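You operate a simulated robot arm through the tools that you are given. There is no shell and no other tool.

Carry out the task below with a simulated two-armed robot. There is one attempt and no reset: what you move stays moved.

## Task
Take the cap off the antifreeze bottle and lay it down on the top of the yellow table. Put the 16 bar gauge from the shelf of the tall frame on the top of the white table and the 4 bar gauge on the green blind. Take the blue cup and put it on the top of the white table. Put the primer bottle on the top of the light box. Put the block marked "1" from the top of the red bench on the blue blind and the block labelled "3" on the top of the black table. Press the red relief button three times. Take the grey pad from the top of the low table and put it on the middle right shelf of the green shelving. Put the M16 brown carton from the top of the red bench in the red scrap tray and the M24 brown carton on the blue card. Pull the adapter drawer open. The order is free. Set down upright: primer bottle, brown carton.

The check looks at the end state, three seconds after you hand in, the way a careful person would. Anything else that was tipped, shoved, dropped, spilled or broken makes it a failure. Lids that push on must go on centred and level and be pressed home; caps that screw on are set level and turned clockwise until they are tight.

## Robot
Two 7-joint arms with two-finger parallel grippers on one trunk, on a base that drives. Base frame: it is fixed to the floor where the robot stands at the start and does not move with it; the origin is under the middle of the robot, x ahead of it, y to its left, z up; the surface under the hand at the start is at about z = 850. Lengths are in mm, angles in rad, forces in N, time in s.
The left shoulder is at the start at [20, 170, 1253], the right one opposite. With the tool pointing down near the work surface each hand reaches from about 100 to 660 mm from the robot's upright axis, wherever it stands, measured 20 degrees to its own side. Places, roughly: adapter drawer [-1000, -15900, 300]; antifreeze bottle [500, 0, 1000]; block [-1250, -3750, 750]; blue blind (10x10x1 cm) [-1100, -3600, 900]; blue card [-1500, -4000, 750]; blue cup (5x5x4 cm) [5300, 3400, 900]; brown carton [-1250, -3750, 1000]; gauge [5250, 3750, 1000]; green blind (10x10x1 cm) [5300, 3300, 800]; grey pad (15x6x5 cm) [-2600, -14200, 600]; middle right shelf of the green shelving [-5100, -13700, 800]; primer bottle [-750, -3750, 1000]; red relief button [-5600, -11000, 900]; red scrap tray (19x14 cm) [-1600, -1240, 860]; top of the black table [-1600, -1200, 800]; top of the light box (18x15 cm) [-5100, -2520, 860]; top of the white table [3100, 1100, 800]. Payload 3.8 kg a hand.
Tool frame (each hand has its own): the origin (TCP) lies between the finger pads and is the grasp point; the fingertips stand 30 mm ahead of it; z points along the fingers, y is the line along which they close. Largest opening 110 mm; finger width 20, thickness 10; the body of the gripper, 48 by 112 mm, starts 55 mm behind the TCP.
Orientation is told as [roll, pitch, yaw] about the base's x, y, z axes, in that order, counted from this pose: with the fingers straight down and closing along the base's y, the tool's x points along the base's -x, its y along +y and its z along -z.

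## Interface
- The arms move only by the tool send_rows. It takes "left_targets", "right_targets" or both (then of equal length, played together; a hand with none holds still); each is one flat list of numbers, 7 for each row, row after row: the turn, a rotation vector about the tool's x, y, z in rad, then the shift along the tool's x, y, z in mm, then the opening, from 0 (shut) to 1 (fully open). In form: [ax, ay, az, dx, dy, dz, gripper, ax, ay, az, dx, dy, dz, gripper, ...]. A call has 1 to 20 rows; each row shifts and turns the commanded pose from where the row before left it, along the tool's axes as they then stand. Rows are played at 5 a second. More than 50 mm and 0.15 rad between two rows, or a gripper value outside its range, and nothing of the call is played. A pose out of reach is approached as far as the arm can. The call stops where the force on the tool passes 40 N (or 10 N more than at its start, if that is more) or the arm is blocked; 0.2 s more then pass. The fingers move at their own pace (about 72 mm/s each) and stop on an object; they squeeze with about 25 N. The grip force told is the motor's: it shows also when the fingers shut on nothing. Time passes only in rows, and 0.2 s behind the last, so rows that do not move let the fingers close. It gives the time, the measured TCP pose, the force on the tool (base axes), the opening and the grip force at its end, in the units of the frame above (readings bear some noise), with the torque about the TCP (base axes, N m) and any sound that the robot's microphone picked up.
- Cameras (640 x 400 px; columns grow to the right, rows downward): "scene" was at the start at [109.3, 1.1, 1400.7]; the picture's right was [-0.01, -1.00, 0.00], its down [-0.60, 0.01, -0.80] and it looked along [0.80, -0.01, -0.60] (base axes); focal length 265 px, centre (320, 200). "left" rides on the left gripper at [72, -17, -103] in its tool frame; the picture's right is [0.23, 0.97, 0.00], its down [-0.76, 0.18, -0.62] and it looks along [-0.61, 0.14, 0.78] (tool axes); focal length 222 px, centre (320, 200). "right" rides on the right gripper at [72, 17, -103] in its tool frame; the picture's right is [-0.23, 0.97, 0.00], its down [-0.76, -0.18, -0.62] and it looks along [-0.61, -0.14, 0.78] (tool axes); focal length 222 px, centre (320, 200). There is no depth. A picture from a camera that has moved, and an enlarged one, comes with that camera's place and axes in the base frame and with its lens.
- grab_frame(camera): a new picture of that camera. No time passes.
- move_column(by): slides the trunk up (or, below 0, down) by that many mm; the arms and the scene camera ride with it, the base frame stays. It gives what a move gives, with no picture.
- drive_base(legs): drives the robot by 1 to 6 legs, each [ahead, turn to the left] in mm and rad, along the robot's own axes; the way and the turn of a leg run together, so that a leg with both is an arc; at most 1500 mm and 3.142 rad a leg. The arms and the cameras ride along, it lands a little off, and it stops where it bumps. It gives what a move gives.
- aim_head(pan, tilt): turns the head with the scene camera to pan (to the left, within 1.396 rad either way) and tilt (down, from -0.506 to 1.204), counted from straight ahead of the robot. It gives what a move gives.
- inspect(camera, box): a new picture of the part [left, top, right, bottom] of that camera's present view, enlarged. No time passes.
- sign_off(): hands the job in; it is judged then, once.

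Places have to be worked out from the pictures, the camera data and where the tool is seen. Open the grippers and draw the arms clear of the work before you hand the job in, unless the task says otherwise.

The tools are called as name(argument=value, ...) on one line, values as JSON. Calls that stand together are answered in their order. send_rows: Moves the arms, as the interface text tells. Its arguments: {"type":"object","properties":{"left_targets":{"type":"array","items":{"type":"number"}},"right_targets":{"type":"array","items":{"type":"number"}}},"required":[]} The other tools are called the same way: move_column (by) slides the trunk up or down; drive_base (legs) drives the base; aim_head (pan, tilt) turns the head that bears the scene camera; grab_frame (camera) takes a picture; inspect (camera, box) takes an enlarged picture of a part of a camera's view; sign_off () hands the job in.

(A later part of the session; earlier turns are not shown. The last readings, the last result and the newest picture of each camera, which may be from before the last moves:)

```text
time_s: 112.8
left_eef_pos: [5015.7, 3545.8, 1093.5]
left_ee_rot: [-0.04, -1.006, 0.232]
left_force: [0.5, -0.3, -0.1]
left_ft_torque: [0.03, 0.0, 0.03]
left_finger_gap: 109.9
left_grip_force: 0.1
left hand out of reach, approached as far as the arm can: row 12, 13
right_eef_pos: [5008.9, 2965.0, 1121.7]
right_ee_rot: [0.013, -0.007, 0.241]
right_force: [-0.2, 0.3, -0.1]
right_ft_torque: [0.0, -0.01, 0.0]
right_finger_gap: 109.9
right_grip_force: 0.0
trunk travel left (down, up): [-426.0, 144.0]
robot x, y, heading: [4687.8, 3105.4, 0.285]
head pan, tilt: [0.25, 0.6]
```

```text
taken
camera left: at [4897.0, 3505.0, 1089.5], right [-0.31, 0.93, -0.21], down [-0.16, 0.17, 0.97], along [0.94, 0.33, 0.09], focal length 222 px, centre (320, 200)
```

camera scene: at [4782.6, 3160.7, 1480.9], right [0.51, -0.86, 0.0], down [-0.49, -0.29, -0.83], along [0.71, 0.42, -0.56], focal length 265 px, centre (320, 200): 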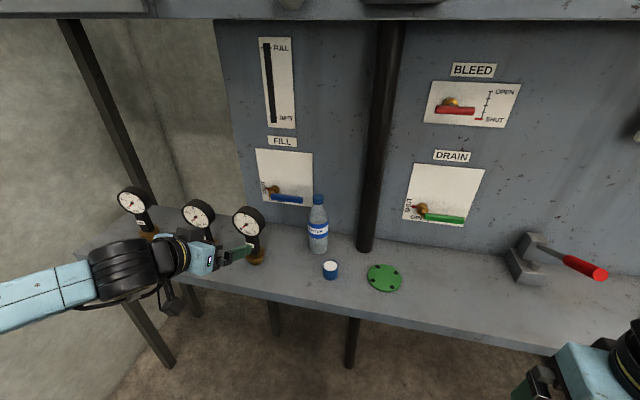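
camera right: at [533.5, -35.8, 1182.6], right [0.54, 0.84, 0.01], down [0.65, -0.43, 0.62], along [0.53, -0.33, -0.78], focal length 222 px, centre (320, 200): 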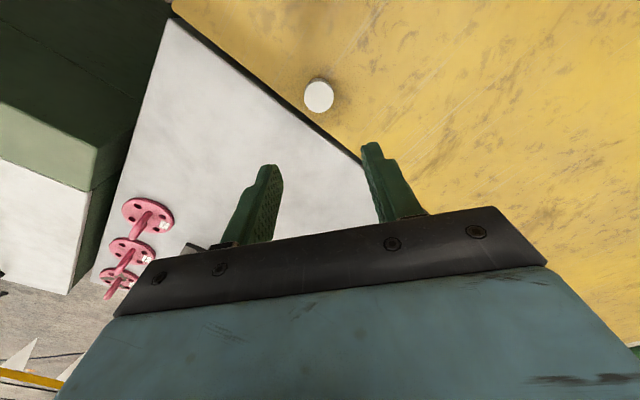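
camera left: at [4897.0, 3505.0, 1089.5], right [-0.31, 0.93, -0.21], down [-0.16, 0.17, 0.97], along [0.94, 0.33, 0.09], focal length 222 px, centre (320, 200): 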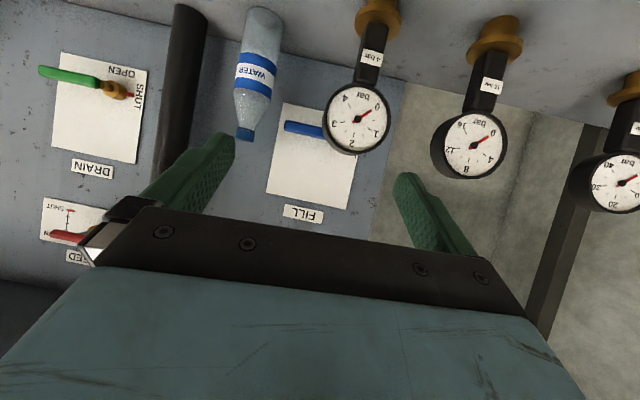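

The wrist reaches pitch ≈ −1.0, which is enough. I level the hand and lower it to a standoff in front of the 4 bar gauge's stem.

send_rows(left_targets=[-0.085, 0, -0.029, 0, 0, 0, 1, 0, 0, 0, 26.6, 8.2, 27.1, 1, 0, 0, 0, 26.6, 8.2, 27.1, 1, 0, 0, 0, 26.6, 8.2, 27.1, 1, 0, 0, 0, 26.6, 8.2, 27.1, 1, 0, 0, 0, 26.6, 8.2, 27.1, 1, 0, 0, 0, 0, 0, 0, 1])

grab_frame(camera="left")

inspect(camera="scene", box=[100, 160, 340, 310])

```text
time_s: 114.5
left_eef_pos: [5078.2, 3606.9, 933.8]
left_ee_rot: [-0.01, -1.131, 0.263]
left_force: [0.8, -0.8, 0.6]
left_ft_torque: [-0.01, -0.01, 0.0]
left_finger_gap: 109.9
left_grip_force: 0.1
left hand out of reach, approached as far as the arm can: row 1
right_eef_pos: [5009.4, 2963.7, 1122.8]
right_ee_rot: [0.011, -0.008, 0.237]
right_force: [-0.4, -0.7, 0.1]
right_ft_torque: [-0.02, -0.04, 0.01]
right_finger_gap: 110.2
right_grip_force: 0.0
trunk travel left (down, up): [-426.0, 144.0]
robot x, y, heading: [4684.5, 3107.9, 0.284]
head pan, tilt: [0.25, 0.6]
```

```text
taken
camera left: at [4962.5, 3559.2, 912.3], right [-0.34, 0.92, -0.21], down [-0.28, 0.12, 0.95], along [0.9, 0.38, 0.22], focal length 222 px, centre (320, 200)
```

left: 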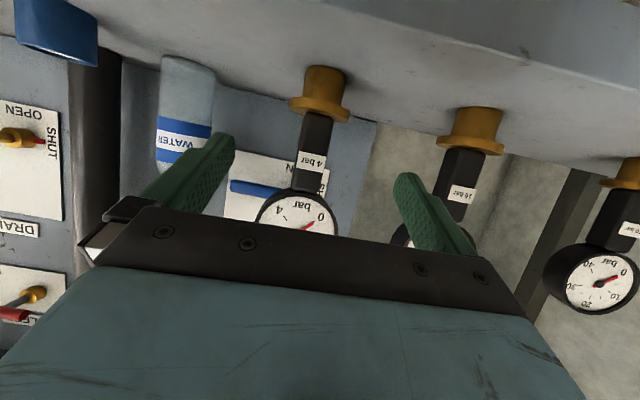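

```text
2.67 times, centred on (220, 235) of scene
camera zoom: at [4782.6, 3160.2, 1481.0], right [0.51, -0.86, 0.0], down [-0.49, -0.29, -0.83], along [0.71, 0.42, -0.56], focal length 708 px, centre (587, 107)
```

zoom: 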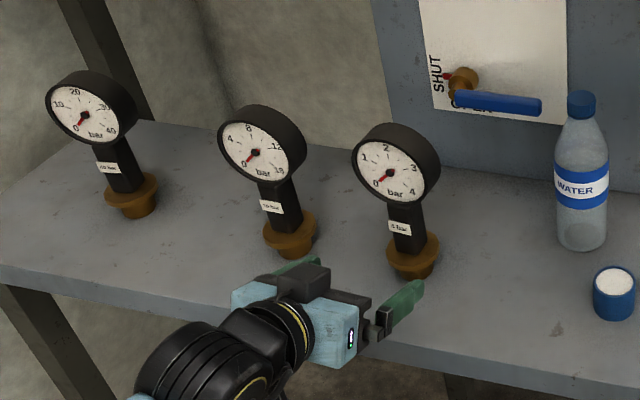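

The stem lines up with the hand's centre. I advance about 94 mm with a 10 mm rise, then check before closing.

send_rows(left_targets=[0, 0, 0, -10, -2.5, 24, 1, 0, 0, 0, 0, 0, 24, 1, 0, 0, 0, 0, 0, 24, 1, 0, 0, 0, 0, 0, 20, 1, 0, 0, 0, 0, 0, 0, 1])

grab_frame(camera="left")

inspect(camera="scene", box=[100, 160, 340, 310])

```text
time_s: 115.7
left_eef_pos: [5163.0, 3626.8, 903.2]
left_ee_rot: [-0.01, -1.13, 0.262]
left_force: [0.9, -0.1, -0.5]
left_ft_torque: [-0.03, 0.01, 0.0]
left_finger_gap: 110.0
left_grip_force: 0.0
right_eef_pos: [5008.7, 2964.0, 1122.1]
right_ee_rot: [0.013, -0.008, 0.239]
right_force: [-1.2, -0.4, -0.5]
right_ft_torque: [-0.02, -0.01, 0.02]
right_finger_gap: 110.0
right_grip_force: 0.0
trunk travel left (down, up): [-426.0, 144.0]
robot x, y, heading: [4682.3, 3108.3, 0.281]
head pan, tilt: [0.25, 0.6]
```

```text
taken
camera left: at [5048.1, 3579.1, 881.9], right [-0.34, 0.92, -0.21], down [-0.28, 0.12, 0.95], along [0.9, 0.38, 0.22], focal length 222 px, centre (320, 200)
```

left: 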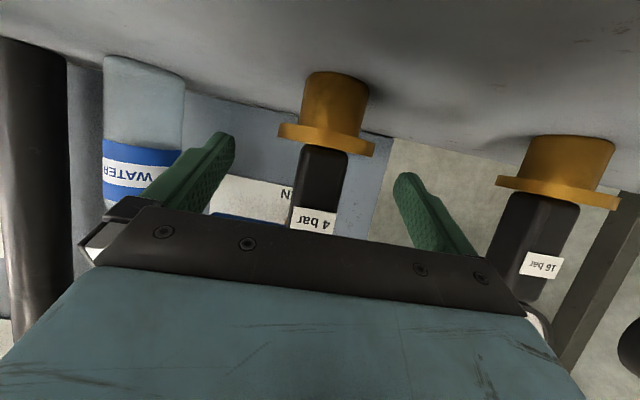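

```text
2.67 times, centred on (220, 235) of scene
camera zoom: at [4782.7, 3160.4, 1480.9], right [0.51, -0.86, 0.0], down [-0.49, -0.29, -0.83], along [0.71, 0.42, -0.56], focal length 708 px, centre (587, 107)
```

zoom: 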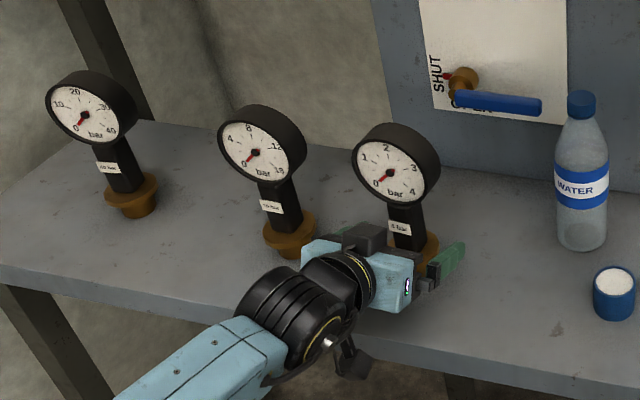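

Fingertips are just above the flange and the stem is near the tips. I advance 8 mm and rise 6 mm more, then close.

send_rows(left_targets=[0, 0, 0, -6, 0, 4, 1, 0, 0, 0, -2, 0, 4, 1, 0, 0, 0, 0, 0, 0, 0.6, 0, 0, 0, 0, 0, 0, 0.3, 0, 0, 0, 0, 0, 0, 0.1, 0, 0, 0, 0, 0, 0, 0.1, 0, 0, 0, 0, 0, 0, 0.1])

grab_frame(camera="left")

inspect(camera="scene", box=[100, 160, 340, 310])

```text
time_s: 117.2
left_eef_pos: [5174.0, 3631.3, 906.5]
left_ee_rot: [-0.008, -1.132, 0.265]
left_force: [-0.7, 2.2, 0.0]
left_ft_torque: [0.24, -0.03, 0.05]
left_finger_gap: 29.7
left_grip_force: 25.4
right_eef_pos: [5008.8, 2964.5, 1122.7]
right_ee_rot: [0.011, -0.008, 0.24]
right_force: [-0.4, -0.3, -0.4]
right_ft_torque: [-0.01, -0.02, 0.02]
right_finger_gap: 109.9
right_grip_force: 0.0
trunk travel left (down, up): [-426.0, 144.0]
robot x, y, heading: [4685.2, 3105.2, 0.287]
head pan, tilt: [0.25, 0.6]
```

```text
taken
camera left: at [5058.6, 3581.6, 885.3], right [-0.34, 0.92, -0.21], down [-0.28, 0.11, 0.95], along [0.9, 0.38, 0.22], focal length 222 px, centre (320, 200)
```

left: 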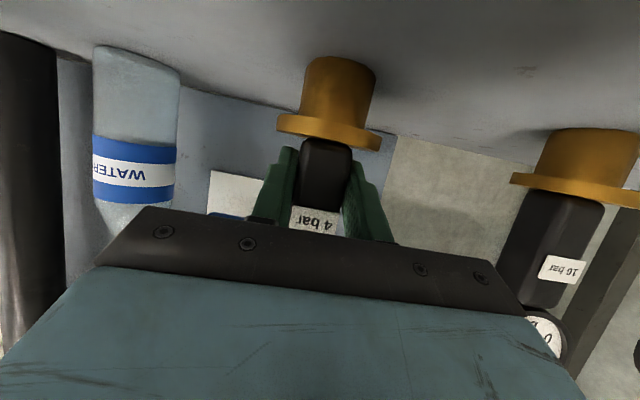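

```text
2.67 times, centred on (220, 235) of scene
camera zoom: at [4782.9, 3160.7, 1480.9], right [0.51, -0.86, 0.0], down [-0.49, -0.29, -0.83], along [0.71, 0.42, -0.56], focal length 708 px, centre (587, 107)
```

zoom: 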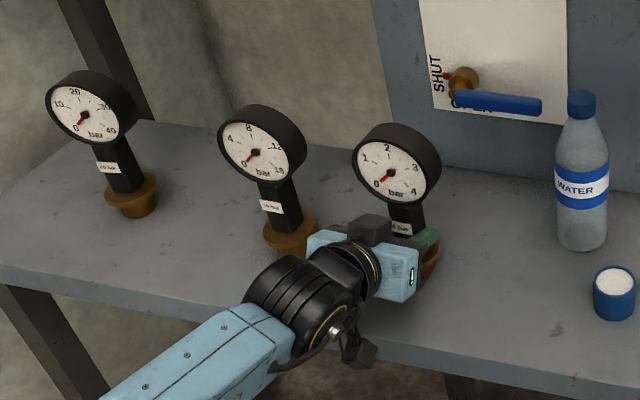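

The stem is gripped (30 mm). I lift it 70 mm and carry it sideways to over the green blind.

send_rows(left_targets=[0, 0, 0, -16, 0, -7.5, 0.1, 0, 0, 0, -16, 0, -7.5, 0.1, 0, 0, 0, -16, 0, -7.5, 0.1, 0, 0, 0, -16, 0, -7.5, 0.1, 0, 0, 0, -1.31, -28.3, 2.79, 0.1, 0, 0, 0, -1.31, -28.3, 2.79, 0.1, 0, 0, 0, -1.31, -28.3, 2.79, 0.1, 0, 0, 0, -1.31, -28.3, 2.79, 0.1, 0, 0, 0, -1.31, -28.3, 2.79, 0.1, 0, 0, 0, -1.31, -28.3, 2.79, 0.1, 0, 0, 0, -1.31, -28.3, 2.79, 0.1, 0, 0, 0, -1.31, -28.3, 2.79, 0.1, 0, 0, 0, -1.31, -28.3, 2.79, 0.1, 0, 0, 0, -1.31, -28.3, 2.79, 0.1, 0, 0, 0, -1.31, -28.3, 2.79, 0.1, 0, 0, 0, -1.31, -28.3, 2.79, 0.1, 0, 0, 0, -1.31, -28.3, 2.79, 0.1, 0, 0, 0, -1.31, -28.3, 2.79, 0.1, 0, 0, 0, 0, 0, 0, 0.1])

grab_frame(camera="left")

inspect(camera="scene", box=[260, 160, 500, 310])

```text
time_s: 121.2
left_eef_pos: [5189.6, 3587.5, 974.0]
left_ee_rot: [-0.019, -1.128, 0.269]
left_force: [0.0, -0.1, -5.8]
left_ft_torque: [0.01, 0.08, -0.02]
left_finger_gap: 29.8
left_grip_force: 25.0
left hand out of reach, approached as far as the arm can: row 6, 7, 8, 9, 10, 11, 12, 13, 14, 15, 16, 17, 18
right_eef_pos: [5009.2, 2964.5, 1122.4]
right_ee_rot: [0.012, -0.005, 0.239]
right_force: [-0.4, 0.2, -0.6]
right_ft_torque: [-0.03, 0.01, -0.01]
right_finger_gap: 109.9
right_grip_force: 0.0
trunk travel left (down, up): [-426.0, 144.0]
robot x, y, heading: [4685.2, 3106.0, 0.289]
head pan, tilt: [0.25, 0.6]
```

```text
taken
camera left: at [5074.1, 3540.7, 954.9], right [-0.34, 0.92, -0.21], down [-0.28, 0.12, 0.95], along [0.9, 0.38, 0.21], focal length 222 px, centre (320, 200)
```

left: 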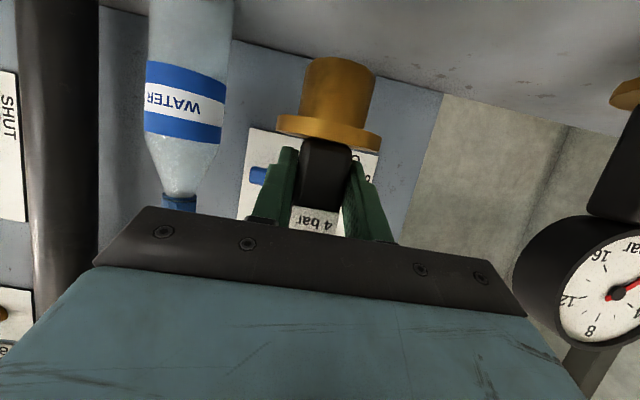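

```text
2.67 times, centred on (380, 235) of scene
camera zoom: at [4783.6, 3160.9, 1480.8], right [0.51, -0.86, 0.0], down [-0.49, -0.29, -0.82], along [0.71, 0.42, -0.57], focal length 708 px, centre (160, 107)
```

zoom: 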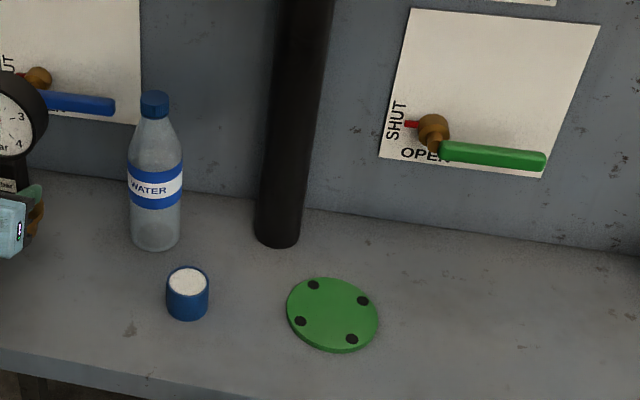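

The left arm hits a joint limit moving inward. I test with one small reverse step to learn whether the commanded pose was kept or reset.

send_rows(left_targets=[0, 0, 0, 0, 25, 0, 0.1, 0, 0, 0, 0, 0, 0, 0.1])

```text
time_s: 121.8
left_eef_pos: [5183.3, 3611.5, 976.0]
left_ee_rot: [-0.01, -1.13, 0.263]
left_force: [0.4, -0.5, -6.6]
left_ft_torque: [-0.04, 0.08, -0.02]
left_finger_gap: 29.8
left_grip_force: 24.7
right_eef_pos: [5010.0, 2963.4, 1122.0]
right_ee_rot: [0.012, -0.005, 0.239]
right_force: [-0.4, 0.0, 0.4]
right_ft_torque: [-0.02, 0.01, 0.0]
right_finger_gap: 110.0
right_grip_force: 0.0
trunk travel left (down, up): [-426.0, 144.0]
robot x, y, heading: [4686.6, 3104.3, 0.283]
head pan, tilt: [0.25, 0.6]
```

Commands restart from the achieved pose. I'll carry the gauge with the base instead: back 400, right turn, 376 ahead, left turn, and return.

drive_base(legs=[[-400, 0], [0, -1.571], [376, 0], [0, 1.571], [330, 0]])

grab_frame(camera="scene")

grab_frame(camera="left")

```text
time_s: 135.8
left_eef_pos: [5217.1, 3223.2, 974.8]
left_ee_rot: [-0.011, -1.129, 0.247]
left_force: [0.0, -0.2, -6.4]
left_ft_torque: [-0.03, 0.1, 0.04]
left_finger_gap: 29.9
left_grip_force: 24.6
right_eef_pos: [5033.4, 2577.7, 1123.3]
right_ee_rot: [0.012, -0.007, 0.222]
right_force: [0.3, 0.1, -0.3]
right_ft_torque: [0.01, 0.02, -0.01]
right_finger_gap: 109.9
right_grip_force: 0.1
trunk travel left (down, up): [-426.0, 144.0]
robot x, y, heading: [4710.4, 2725.7, 0.269]
head pan, tilt: [0.25, 0.6]
```

```text
taken
camera scene: at [4811.2, 2779.2, 1480.8], right [0.49, -0.87, 0.0], down [-0.49, -0.28, -0.82], along [0.72, 0.41, -0.57], focal length 265 px, centre (320, 200)
```

scene: 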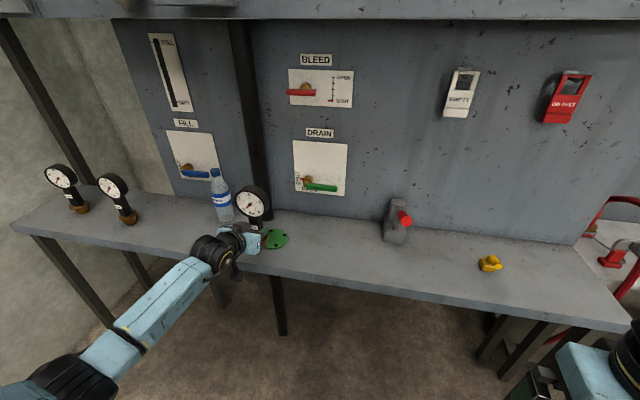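

```text
taken
camera left: at [5101.8, 3178.0, 954.0], right [-0.32, 0.92, -0.21], down [-0.27, 0.12, 0.95], along [0.91, 0.37, 0.21], focal length 222 px, centre (320, 200)
```

left: 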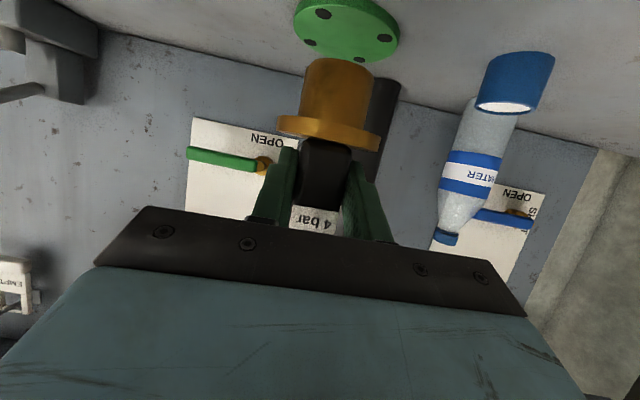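

The gauge is now before the blind. I zoom in for the remaining offset.

inspect(camera="scene", box=[200, 170, 320, 260])

inspect(camera="left", box=[260, 0, 440, 160])

```text
4.44 times, centred on (260, 215) of scene
camera zoom: at [4811.2, 2779.2, 1480.8], right [0.49, -0.87, 0.0], down [-0.49, -0.28, -0.82], along [0.72, 0.41, -0.57], focal length 1180 px, centre (587, 133)
```

zoom: 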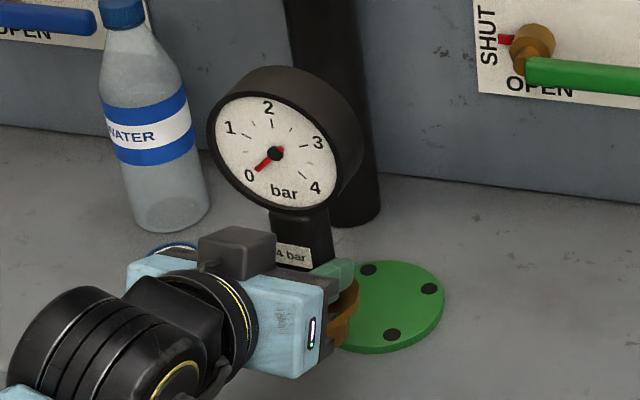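

```text
2.50 times, centred on (350, 80) of left
camera zoom: at [5101.8, 3178.0, 954.0], right [-0.32, 0.92, -0.21], down [-0.27, 0.12, 0.95], along [0.91, 0.37, 0.21], focal length 555 px, centre (245, 500)
```

zoom: 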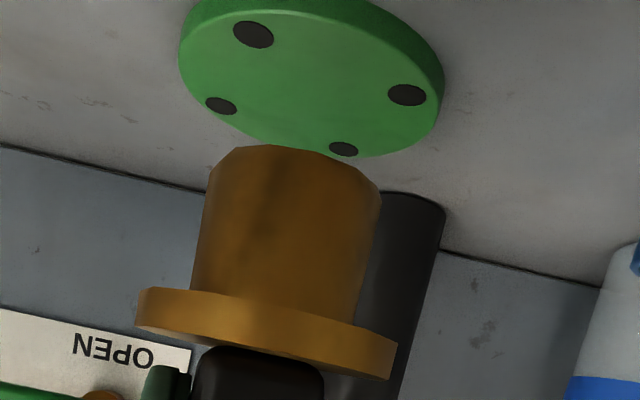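

The blind's centre from the hand camera is [5329, 3260], agreeing with the scene estimate. I drive 75 mm further and then fine-position with the arm.

drive_base(legs=[[80, 0]])

inspect(camera="left", box=[240, 0, 440, 160])

inspect(camera="scene", box=[180, 170, 340, 280])

```text
time_s: 136.8
left_eef_pos: [5293.7, 3245.5, 973.4]
left_ee_rot: [-0.01, -1.126, 0.248]
left_force: [0.3, 0.3, -6.2]
left_ft_torque: [-0.01, 0.1, 0.0]
left_finger_gap: 30.0
left_grip_force: 25.2
right_eef_pos: [5110.0, 2600.7, 1122.9]
right_ee_rot: [0.012, -0.006, 0.224]
right_force: [0.2, -0.7, 0.1]
right_ft_torque: [0.01, 0.03, 0.02]
right_finger_gap: 109.6
right_grip_force: 0.0
trunk travel left (down, up): [-426.0, 144.0]
robot x, y, heading: [4786.2, 2747.7, 0.268]
head pan, tilt: [0.25, 0.6]
```

```text
2.50 times, centred on (340, 80) of left
camera zoom: at [5177.5, 3199.1, 953.7], right [-0.32, 0.92, -0.21], down [-0.27, 0.12, 0.95], along [0.91, 0.37, 0.21], focal length 555 px, centre (270, 500)
```

zoom: 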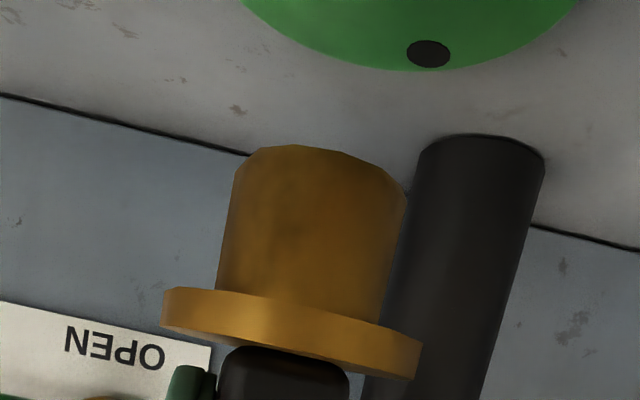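

```text
3.64 times, centred on (260, 225) of scene
camera zoom: at [4887.4, 2800.2, 1480.8], right [0.5, -0.87, 0.0], down [-0.49, -0.28, -0.82], along [0.72, 0.41, -0.57], focal length 965 px, centre (538, 109)
```

zoom: 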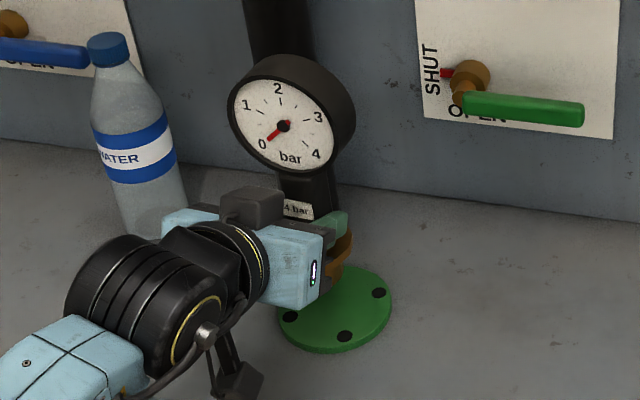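

I shift 25 mm ahead and 10 mm left, then lower most of the way and look.

send_rows(left_targets=[0, 0, 0, -5.4, 5.2, 11.2, 0.1, 0, 0, 0, -5.3, 5.2, 11.2, 0.1, 0, 0, 0, 0, 0, 0, 0.1, 0, 0, 0, 13.5, 0, 6.5, 0.1, 0, 0, 0, 13.5, 0, 6.5, 0.1, 0, 0, 0, 9, 0, 4.3, 0.1, 0, 0, 0, 0, 0, 0, 0.1])

inspect(camera="left", box=[220, 0, 460, 180])

inspect(camera="scene", box=[180, 170, 340, 280])

```text
time_s: 138.4
left_eef_pos: [5315.3, 3261.7, 934.5]
left_ee_rot: [-0.01, -1.129, 0.249]
left_force: [0.3, 0.1, -7.2]
left_ft_torque: [-0.03, 0.1, 0.0]
left_finger_gap: 29.7
left_grip_force: 24.8
right_eef_pos: [5110.0, 2598.9, 1122.6]
right_ee_rot: [0.012, -0.005, 0.224]
right_force: [0.0, 0.6, -0.2]
right_ft_torque: [0.03, 0.0, 0.01]
right_finger_gap: 109.8
right_grip_force: 0.1
trunk travel left (down, up): [-426.0, 144.0]
robot x, y, heading: [4784.8, 2747.1, 0.267]
head pan, tilt: [0.25, 0.6]
```

```text
2.22 times, centred on (340, 90) of left
camera zoom: at [5199.1, 3215.2, 914.0], right [-0.32, 0.92, -0.21], down [-0.27, 0.12, 0.95], along [0.91, 0.37, 0.21], focal length 494 px, centre (276, 444)
```

zoom: 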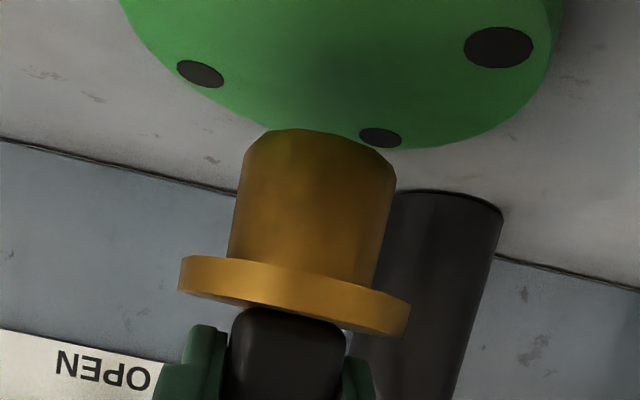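

```text
3.64 times, centred on (260, 225) of scene
camera zoom: at [4886.3, 2799.9, 1480.8], right [0.5, -0.87, 0.0], down [-0.49, -0.28, -0.82], along [0.72, 0.41, -0.57], focal length 965 px, centre (538, 109)
```

zoom: 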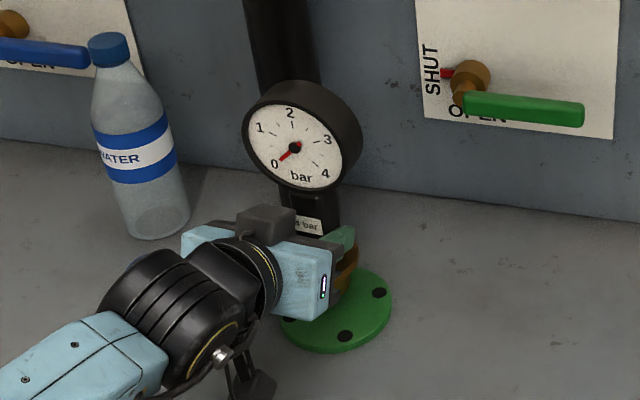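

The base hangs about 18 mm above the blind, a few mm past centre. I lower in small steps with a 6 mm pull back.

send_rows(left_targets=[0, 0, 0, 5, 0, 0.2, 0.1, 0, 0, 0, 5, 0, 0.2, 0.1, 0, 0, 0, 4, 0, 0.8, 0.1, 0, 0, 0, 2, 0, 0.6, 0.1, 0, 0, 0, 0, 0, 0, 0.1])

inspect(camera="left", box=[220, 0, 460, 180])

inspect(camera="scene", box=[220, 190, 300, 270])

```text
time_s: 139.6
left_eef_pos: [5309.5, 3259.1, 918.9]
left_ee_rot: [-0.01, -1.131, 0.246]
left_force: [0.3, 0.1, -5.5]
left_ft_torque: [-0.02, 0.06, -0.01]
left_finger_gap: 29.9
left_grip_force: 24.5
right_eef_pos: [5108.1, 2600.0, 1122.6]
right_ee_rot: [0.011, -0.005, 0.223]
right_force: [0.3, -0.8, -0.2]
right_ft_torque: [0.01, 0.01, -0.02]
right_finger_gap: 110.1
right_grip_force: 0.0
trunk travel left (down, up): [-426.0, 144.0]
robot x, y, heading: [4785.0, 2750.0, 0.27]
head pan, tilt: [0.25, 0.6]
```

```text
2.22 times, centred on (340, 90) of left
camera zoom: at [5193.7, 3213.5, 898.2], right [-0.32, 0.92, -0.21], down [-0.27, 0.12, 0.95], along [0.91, 0.37, 0.21], focal length 494 px, centre (276, 444)
```

zoom: 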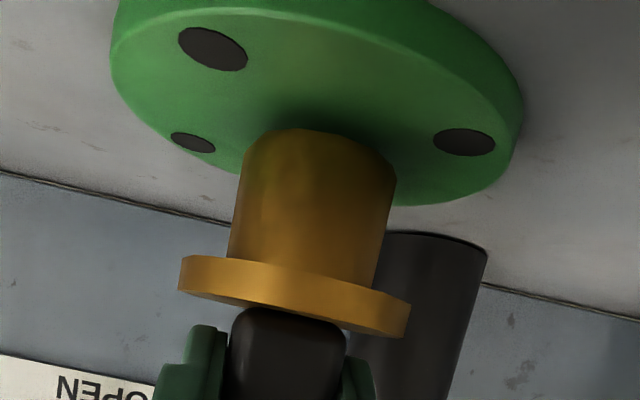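

```text
5.00 times, centred on (260, 230) of scene
camera zoom: at [4886.4, 2800.0, 1480.8], right [0.5, -0.87, 0.0], down [-0.49, -0.28, -0.82], along [0.72, 0.41, -0.57], focal length 1327 px, centre (620, 50)
```

zoom: 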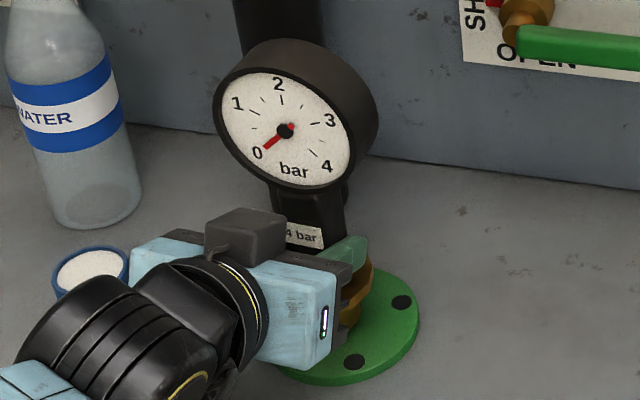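

Well centred (within ~5 mm) and a couple of mm above. I lower the last bit gently.

send_rows(left_targets=[0, 0, 0, 1.4, 0, 0.6, 0.1, 0, 0, 0, 1.4, 0, 0.6, 0.1, 0, 0, 0, 0, 0, 0, 0.1])

```text
time_s: 140.4
left_eef_pos: [5309.8, 3259.6, 916.0]
left_ee_rot: [-0.012, -1.128, 0.248]
left_force: [-0.3, -0.2, -5.7]
left_ft_torque: [-0.02, 0.07, -0.03]
left_finger_gap: 30.0
left_grip_force: 25.3
right_eef_pos: [5108.8, 2599.3, 1123.0]
right_ee_rot: [0.014, -0.006, 0.224]
right_force: [-0.4, 0.3, 0.2]
right_ft_torque: [0.01, -0.04, 0.0]
right_finger_gap: 109.8
right_grip_force: 0.1
trunk travel left (down, up): [-426.0, 144.0]
robot x, y, heading: [4789.0, 2747.3, 0.271]
head pan, tilt: [0.25, 0.6]
```

Still hanging free; I lower two more millimetres.

send_rows(left_targets=[0, 0, 0, 1.2, 0, 0.5, 0.1, 0, 0, 0, 0, 0, 0, 0.1])

send_rows(left_targets=[0, 0, 0, 1.2, 0, 0.5, 0.1, 0, 0, 0, 0, 0, 0, 0.1])

inspect(camera="left", box=[220, 0, 460, 180])

```text
time_s: 141.0
left_eef_pos: [5309.1, 3259.6, 915.2]
left_ee_rot: [-0.009, -1.128, 0.248]
left_force: [0.5, 0.3, -6.3]
left_ft_torque: [-0.04, 0.07, 0.04]
left_finger_gap: 30.2
left_grip_force: 25.8
right_eef_pos: [5109.5, 2599.3, 1122.8]
right_ee_rot: [0.012, -0.005, 0.223]
right_force: [0.3, -0.3, 0.4]
right_ft_torque: [-0.01, 0.01, -0.01]
right_finger_gap: 109.9
right_grip_force: 0.1
trunk travel left (down, up): [-426.0, 144.0]
robot x, y, heading: [4786.6, 2746.3, 0.264]
head pan, tilt: [0.25, 0.6]
```

```text
time_s: 141.6
left_eef_pos: [5309.2, 3260.7, 914.3]
left_ee_rot: [-0.013, -1.128, 0.249]
left_force: [-0.5, -0.4, -4.6]
left_ft_torque: [0.07, 0.09, 0.01]
left_finger_gap: 29.6
left_grip_force: 25.2
right_eef_pos: [5108.7, 2600.1, 1123.5]
right_ee_rot: [0.012, -0.007, 0.222]
right_force: [0.2, 1.6, -0.6]
right_ft_torque: [0.01, 0.0, -0.01]
right_finger_gap: 109.7
right_grip_force: 0.1
trunk travel left (down, up): [-426.0, 144.0]
robot x, y, heading: [4787.5, 2748.0, 0.264]
head pan, tilt: [0.25, 0.6]
```

```text
2.22 times, centred on (340, 90) of left
camera zoom: at [5193.3, 3213.7, 893.5], right [-0.32, 0.92, -0.21], down [-0.27, 0.12, 0.95], along [0.91, 0.37, 0.21], focal length 494 px, centre (276, 444)
```

zoom: 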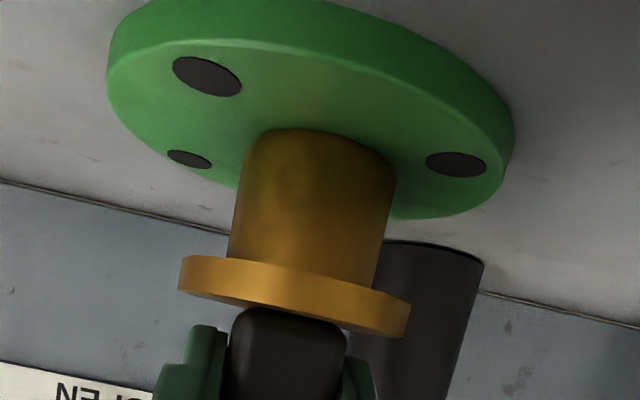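

Contact just begins (force easing, a slight torque). One more millimetre, then I check the force.

send_rows(left_targets=[0, 0, 0, 1, 0, 0.4, 0.1, 0, 0, 0, 0, 0, 0, 0.1])

```text
time_s: 142.2
left_eef_pos: [5310.0, 3259.7, 913.2]
left_ee_rot: [-0.01, -1.131, 0.248]
left_force: [-1.2, -1.0, -0.9]
left_ft_torque: [0.12, 0.07, 0.02]
left_finger_gap: 30.0
left_grip_force: 24.8
right_eef_pos: [5108.8, 2599.2, 1123.2]
right_ee_rot: [0.011, -0.007, 0.223]
right_force: [-0.3, 0.1, -0.4]
right_ft_torque: [0.02, -0.02, -0.01]
right_finger_gap: 109.8
right_grip_force: 0.1
trunk travel left (down, up): [-426.0, 144.0]
robot x, y, heading: [4786.6, 2748.2, 0.27]
head pan, tilt: [0.25, 0.6]
```

The gauge rests on the blind. I open and back out along the approach line.

send_rows(left_targets=[0, 0, 0, 0, 0, 0, 0.3, 0, 0, 0, 0, 0, 0, 0.5, 0, 0, 0, 0, 0, 0, 0.8, 0, 0, 0, 0, 0, 0, 0.8, 0, 0, 0, 0, 0, -20, 0.8, 0, 0, 0, 0, 0, -30, 0.8, 0, 0, 0, 0, 0, -40, 0.8, 0, 0, 0, 0, 0, -40, 0.8, 0, 0, 0, 0, 0, 0, 0.8])

inspect(camera="scene", box=[200, 170, 320, 270])

grab_frame(camera="left")

```text
time_s: 144.2
left_eef_pos: [5195.9, 3233.0, 968.5]
left_ee_rot: [-0.008, -1.13, 0.248]
left_force: [0.0, 0.1, -0.5]
left_ft_torque: [0.05, 0.01, 0.04]
left_finger_gap: 87.7
left_grip_force: 0.1
right_eef_pos: [5108.9, 2600.2, 1122.6]
right_ee_rot: [0.012, -0.006, 0.224]
right_force: [0.4, -0.1, -0.4]
right_ft_torque: [-0.01, 0.01, 0.01]
right_finger_gap: 110.1
right_grip_force: 0.0
trunk travel left (down, up): [-426.0, 144.0]
robot x, y, heading: [4783.6, 2750.8, 0.269]
head pan, tilt: [0.25, 0.6]
```

```text
4.00 times, centred on (260, 220) of scene
camera zoom: at [4886.5, 2799.6, 1480.8], right [0.5, -0.87, 0.0], down [-0.49, -0.28, -0.82], along [0.72, 0.41, -0.57], focal length 1062 px, centre (560, 120)
```

zoom: 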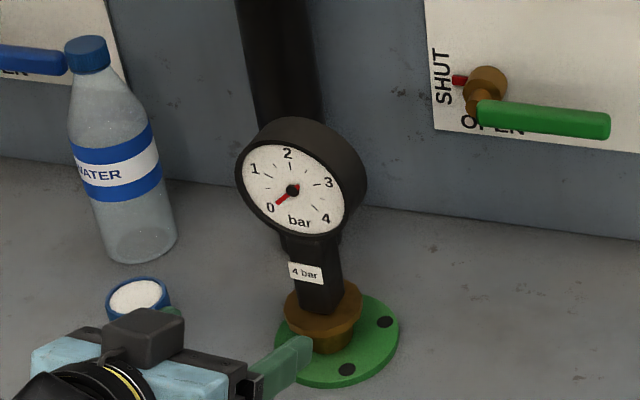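

```text
taken
camera left: at [5080.2, 3187.0, 947.6], right [-0.32, 0.92, -0.21], down [-0.27, 0.12, 0.95], along [0.91, 0.37, 0.21], focal length 222 px, centre (320, 200)
```

left: 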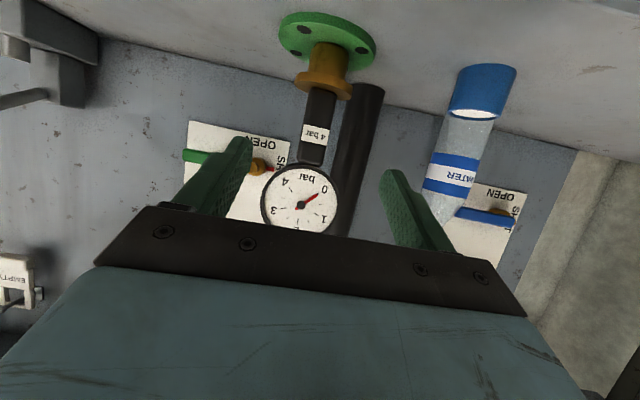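

The 4 bar gauge stands upright on the green blind. Next I reposition so that the cup is in front of the right hand and the 16 bar gauge in front of the left.

send_rows(left_targets=[0, 0, 0, -20, 0, -40, 0.8, 0, 0, 0, -20, 0, -40, 0.8])

drive_base(legs=[[-300, 0], [0, -1.2], [-651, 0], [0, 1.2], [430, 0]])

grab_frame(camera="scene")

```text
time_s: 144.8
left_eef_pos: [5141.9, 3219.2, 1039.3]
left_ee_rot: [-0.012, -1.129, 0.248]
left_force: [0.8, 0.3, 0.5]
left_ft_torque: [0.01, 0.02, -0.02]
left_finger_gap: 88.0
left_grip_force: 0.0
right_eef_pos: [5107.5, 2597.6, 1122.6]
right_ee_rot: [0.011, -0.007, 0.223]
right_force: [-0.3, 0.6, 0.6]
right_ft_torque: [0.02, 0.02, 0.02]
right_finger_gap: 109.9
right_grip_force: 0.1
trunk travel left (down, up): [-426.0, 144.0]
robot x, y, heading: [4785.7, 2747.7, 0.268]
head pan, tilt: [0.25, 0.6]
```

```text
time_s: 156.3
left_eef_pos: [4463.0, 3675.1, 1037.9]
left_ee_rot: [-0.012, -1.131, 0.281]
left_force: [0.4, -1.2, -0.3]
left_ft_torque: [0.05, 0.02, 0.0]
left_finger_gap: 88.2
left_grip_force: 0.1
right_eef_pos: [4450.2, 3053.9, 1122.5]
right_ee_rot: [0.012, -0.006, 0.254]
right_force: [-0.2, 0.5, -0.4]
right_ft_torque: [0.0, 0.02, 0.02]
right_finger_gap: 110.0
right_grip_force: 0.1
trunk travel left (down, up): [-426.0, 144.0]
robot x, y, heading: [4125.0, 3196.4, 0.293]
head pan, tilt: [0.25, 0.6]
stopped in leg 5: the robot was blocked; the commanded pose is now the measured one
```

```text
taken
camera scene: at [4221.2, 3247.6, 1480.9], right [0.52, -0.86, 0.0], down [-0.48, -0.29, -0.83], along [0.71, 0.43, -0.56], focal length 265 px, centre (320, 200)
```

scene: 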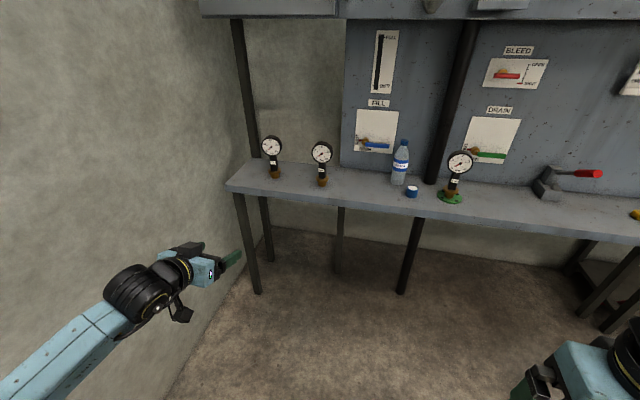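

The drive was blocked right away. I look to the left to see what is touching.

aim_head(pan=1.35, tilt=0.75)

grab_frame(camera="scene")

```text
time_s: 157.6
left_eef_pos: [4463.8, 3675.1, 1040.0]
left_ee_rot: [-0.013, -1.131, 0.281]
left_force: [0.7, 0.4, -0.6]
left_ft_torque: [0.0, -0.02, 0.01]
left_finger_gap: 88.2
left_grip_force: 0.0
right_eef_pos: [4450.7, 3054.8, 1122.0]
right_ee_rot: [0.012, -0.007, 0.255]
right_force: [-0.3, -0.1, 0.1]
right_ft_torque: [-0.04, -0.03, -0.01]
right_finger_gap: 109.8
right_grip_force: 0.0
trunk travel left (down, up): [-426.0, 144.0]
robot x, y, heading: [4125.7, 3191.7, 0.288]
head pan, tilt: [1.349, 0.75]
```

```text
taken
camera scene: at [4140.0, 3285.0, 1468.0], right [1.0, 0.07, 0.0], down [0.05, -0.68, -0.73], along [-0.05, 0.73, -0.68], focal length 265 px, centre (320, 200)
```

scene: 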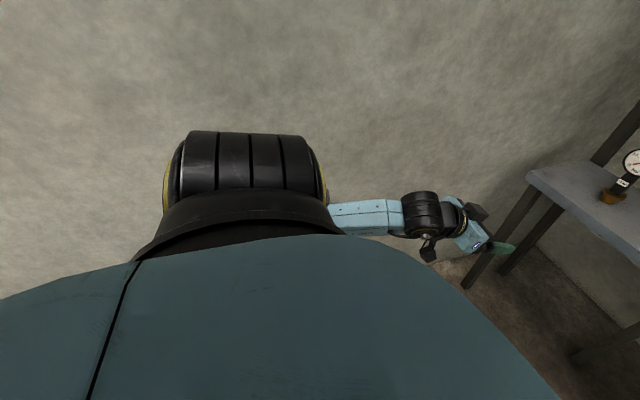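

The left elbow is close to the wall on the left. I turn slightly right and go diagonally forward to stand about 130 mm further right.

drive_base(legs=[[0, -0.32], [420, 0]])

aim_head(pan=0.5, tilt=0.6)

grab_frame(camera="scene")

```text
time_s: 161.2
left_eef_pos: [5021.4, 3529.4, 1038.9]
left_ee_rot: [-0.011, -1.129, -0.044]
left_force: [0.2, 0.0, 0.4]
left_ft_torque: [0.0, 0.02, -0.02]
left_finger_gap: 88.0
left_grip_force: 0.0
right_eef_pos: [4810.9, 2942.4, 1122.7]
right_ee_rot: [0.012, -0.005, -0.073]
right_force: [0.8, -0.1, -0.1]
right_ft_torque: [-0.01, -0.01, -0.01]
right_finger_gap: 109.9
right_grip_force: 0.1
trunk travel left (down, up): [-426.0, 144.0]
robot x, y, heading: [4546.4, 3182.0, -0.032]
head pan, tilt: [1.349, 0.75]
```

```text
time_s: 162.4
left_eef_pos: [5020.3, 3527.2, 1038.0]
left_ee_rot: [-0.012, -1.13, -0.043]
left_force: [0.0, -0.3, 0.0]
left_ft_torque: [0.02, -0.02, -0.02]
left_finger_gap: 88.2
left_grip_force: 0.1
right_eef_pos: [4808.3, 2944.8, 1122.6]
right_ee_rot: [0.011, -0.007, -0.069]
right_force: [0.2, 0.5, -0.7]
right_ft_torque: [0.0, -0.02, 0.03]
right_finger_gap: 110.0
right_grip_force: 0.0
trunk travel left (down, up): [-426.0, 144.0]
robot x, y, heading: [4545.6, 3177.6, -0.032]
head pan, tilt: [0.499, 0.6]
```

```text
taken
camera scene: at [4645.7, 3222.3, 1480.9], right [0.45, -0.89, 0.0], down [-0.5, -0.25, -0.83], along [0.74, 0.37, -0.56], focal length 265 px, centre (320, 200)
```

scene: 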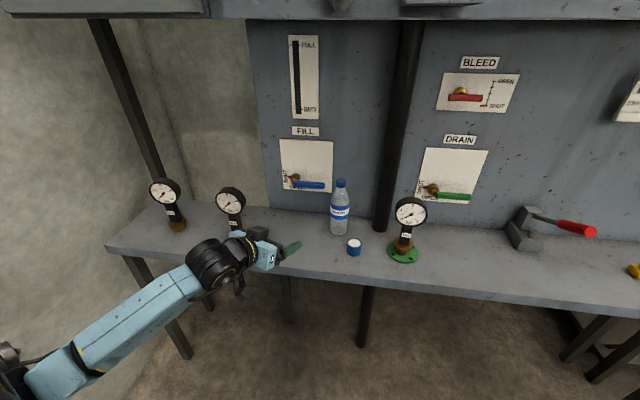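

Now turn back to face the bench and advance 140 mm.

drive_base(legs=[[0, 0.308], [150, 0]])

grab_frame(camera="left")

inspect(camera="scene", box=[120, 150, 440, 350])

```text
time_s: 164.7
left_eef_pos: [5038.4, 3694.4, 1038.9]
left_ee_rot: [-0.014, -1.129, 0.259]
left_force: [-0.1, 0.1, -0.8]
left_ft_torque: [0.0, 0.02, -0.04]
left_finger_gap: 88.0
left_grip_force: 0.2
right_eef_pos: [5011.4, 3073.7, 1122.6]
right_ee_rot: [0.013, -0.006, 0.231]
right_force: [1.3, -0.5, -0.1]
right_ft_torque: [0.02, 0.02, -0.02]
right_finger_gap: 110.0
right_grip_force: 0.0
trunk travel left (down, up): [-426.0, 144.0]
robot x, y, heading: [4688.0, 3224.7, 0.266]
head pan, tilt: [0.499, 0.6]
```

```text
taken
camera left: at [4923.1, 3647.0, 1017.7], right [-0.33, 0.92, -0.21], down [-0.28, 0.12, 0.95], along [0.9, 0.38, 0.21], focal length 222 px, centre (320, 200)
```

left: 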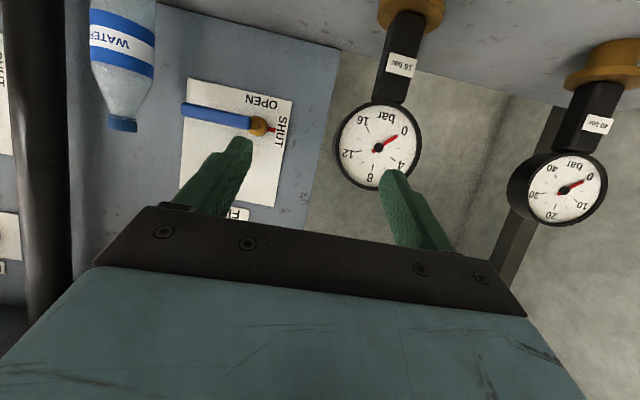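

```text
2.00 times, centred on (280, 250) of scene
camera zoom: at [4773.8, 3290.1, 1480.8], right [0.7, -0.72, 0.0], down [-0.41, -0.39, -0.82], along [0.59, 0.57, -0.57], focal length 531 px, centre (400, 100)
```

zoom: 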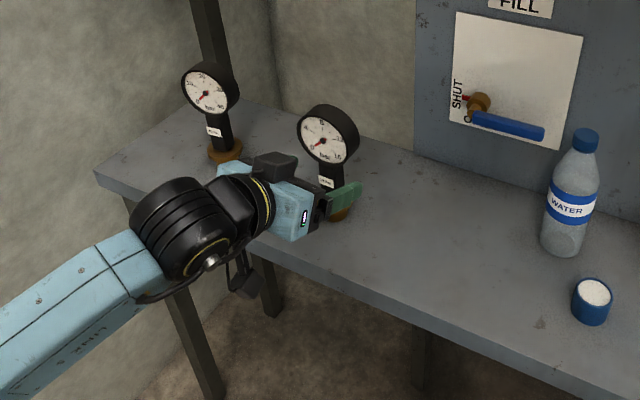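

The 16 bar gauge's stem is at about [5133, 3788]. I move to a standoff in front of it.

send_rows(left_targets=[0, 0, 0, 25.2, 21.9, 12.8, 0.9, 0, 0, 0, 25.2, 21.9, 12.8, 0.9, 0, 0, 0, 25.2, 21.9, 12.8, 0.9, 0, 0, 0, 0, 0, 0, 0.9])

grab_frame(camera="left")

```text
time_s: 165.7
left_eef_pos: [5024.4, 3757.4, 955.1]
left_ee_rot: [-0.011, -1.133, 0.258]
left_force: [1.4, 0.2, -0.4]
left_ft_torque: [0.0, 0.0, 0.03]
left_finger_gap: 99.0
left_grip_force: 0.0
right_eef_pos: [5010.6, 3073.0, 1122.1]
right_ee_rot: [0.012, -0.007, 0.231]
right_force: [-0.3, 0.0, 0.1]
right_ft_torque: [0.01, -0.02, -0.02]
right_finger_gap: 109.9
right_grip_force: 0.2
trunk travel left (down, up): [-426.0, 144.0]
robot x, y, heading: [4688.9, 3223.3, 0.271]
head pan, tilt: [0.499, 0.6]
```

```text
taken
camera left: at [4908.0, 3710.1, 934.3], right [-0.33, 0.92, -0.21], down [-0.28, 0.12, 0.95], along [0.9, 0.38, 0.21], focal length 222 px, centre (320, 200)
```

left: 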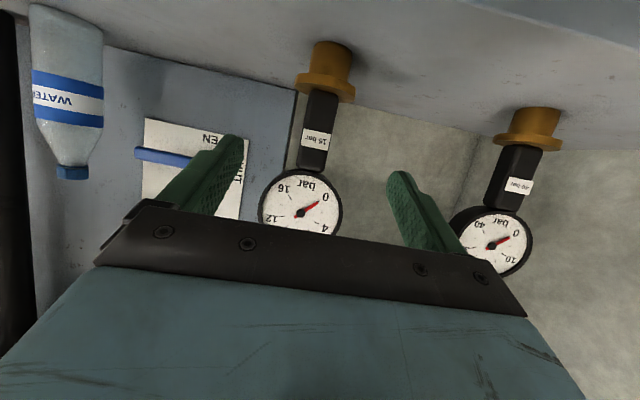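

Aligned. I advance 105 mm and look.

send_rows(left_targets=[0, 0, 0, 0, -2, 28, 0.9, 0, 0, 0, 0, 0, 28, 0.9, 0, 0, 0, 0, 0, 28, 0.9, 0, 0, 0, 0, 0, 22, 0.9, 0, 0, 0, 0, 0, 0, 0.9])

grab_frame(camera="left")

```text
time_s: 166.9
left_eef_pos: [5117.7, 3778.4, 908.8]
left_ee_rot: [-0.014, -1.131, 0.261]
left_force: [-0.5, 0.3, -0.2]
left_ft_torque: [0.0, -0.04, 0.04]
left_finger_gap: 99.0
left_grip_force: 0.1
right_eef_pos: [5010.6, 3073.7, 1123.7]
right_ee_rot: [0.012, -0.007, 0.233]
right_force: [-0.8, 0.1, 0.8]
right_ft_torque: [-0.02, -0.02, 0.02]
right_finger_gap: 109.8
right_grip_force: 0.0
trunk travel left (down, up): [-426.0, 144.0]
robot x, y, heading: [4685.9, 3222.9, 0.269]
head pan, tilt: [0.499, 0.6]
```

```text
taken
camera left: at [5001.9, 3731.5, 888.3], right [-0.33, 0.92, -0.21], down [-0.28, 0.12, 0.95], along [0.9, 0.38, 0.22], focal length 222 px, centre (320, 200)
```

left: 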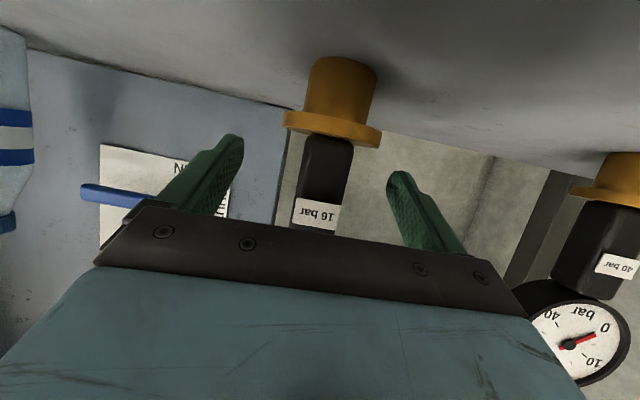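

Same view as the successful 4 bar grasp. I close and lift.

send_rows(left_targets=[0, 0, 0, 0, 1, 3, 0.6, 0, 0, 0, 0, 0, 0, 0.3, 0, 0, 0, 0, 0, 0, 0.1, 0, 0, 0, 0, 0, 0, 0.1, 0, 0, 0, 0, 0, 0, 0.1])

send_rows(left_targets=[0, 0, 0, -16, 0, -7.5, 0.1, 0, 0, 0, -20, 0, -9.4, 0.1, 0, 0, 0, -20, 0, -9.4, 0.1, 0, 0, 0, 0, 0, 0, 0.1])

grab_frame(camera="scene")

```text
time_s: 168.1
left_eef_pos: [5119.7, 3780.7, 907.2]
left_ee_rot: [-0.011, -1.129, 0.258]
left_force: [-0.3, 1.0, 0.7]
left_ft_torque: [0.16, 0.04, 0.05]
left_finger_gap: 29.8
left_grip_force: 25.0
right_eef_pos: [5010.5, 3074.2, 1123.3]
right_ee_rot: [0.012, -0.007, 0.233]
right_force: [0.0, -0.2, 0.2]
right_ft_torque: [-0.02, 0.04, 0.02]
right_finger_gap: 109.9
right_grip_force: 0.1
trunk travel left (down, up): [-426.0, 144.0]
robot x, y, heading: [4686.4, 3221.5, 0.268]
head pan, tilt: [0.499, 0.6]
```

```text
time_s: 169.1
left_eef_pos: [5121.6, 3782.7, 967.1]
left_ee_rot: [-0.014, -1.13, 0.26]
left_force: [0.5, 0.7, -6.4]
left_ft_torque: [-0.01, 0.11, -0.01]
left_finger_gap: 29.9
left_grip_force: 25.2
right_eef_pos: [5011.3, 3073.5, 1123.2]
right_ee_rot: [0.013, -0.007, 0.232]
right_force: [0.2, 0.3, -0.6]
right_ft_torque: [-0.02, 0.0, -0.01]
right_finger_gap: 110.2
right_grip_force: 0.0
trunk travel left (down, up): [-426.0, 144.0]
robot x, y, heading: [4689.3, 3220.8, 0.269]
head pan, tilt: [0.499, 0.6]
```

```text
taken
camera scene: at [4773.1, 3290.4, 1480.8], right [0.7, -0.72, 0.0], down [-0.41, -0.39, -0.82], along [0.59, 0.57, -0.57], focal length 265 px, centre (320, 200)
```

scene: 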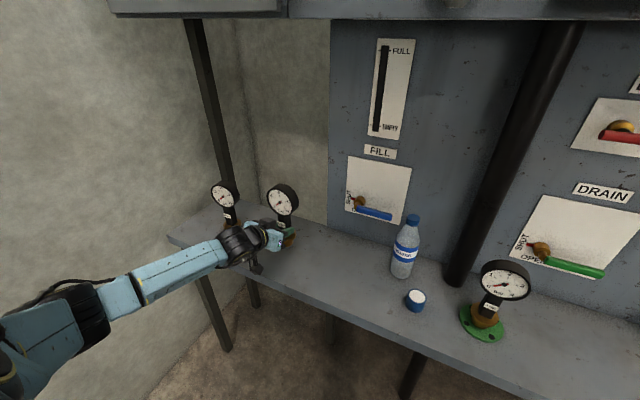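

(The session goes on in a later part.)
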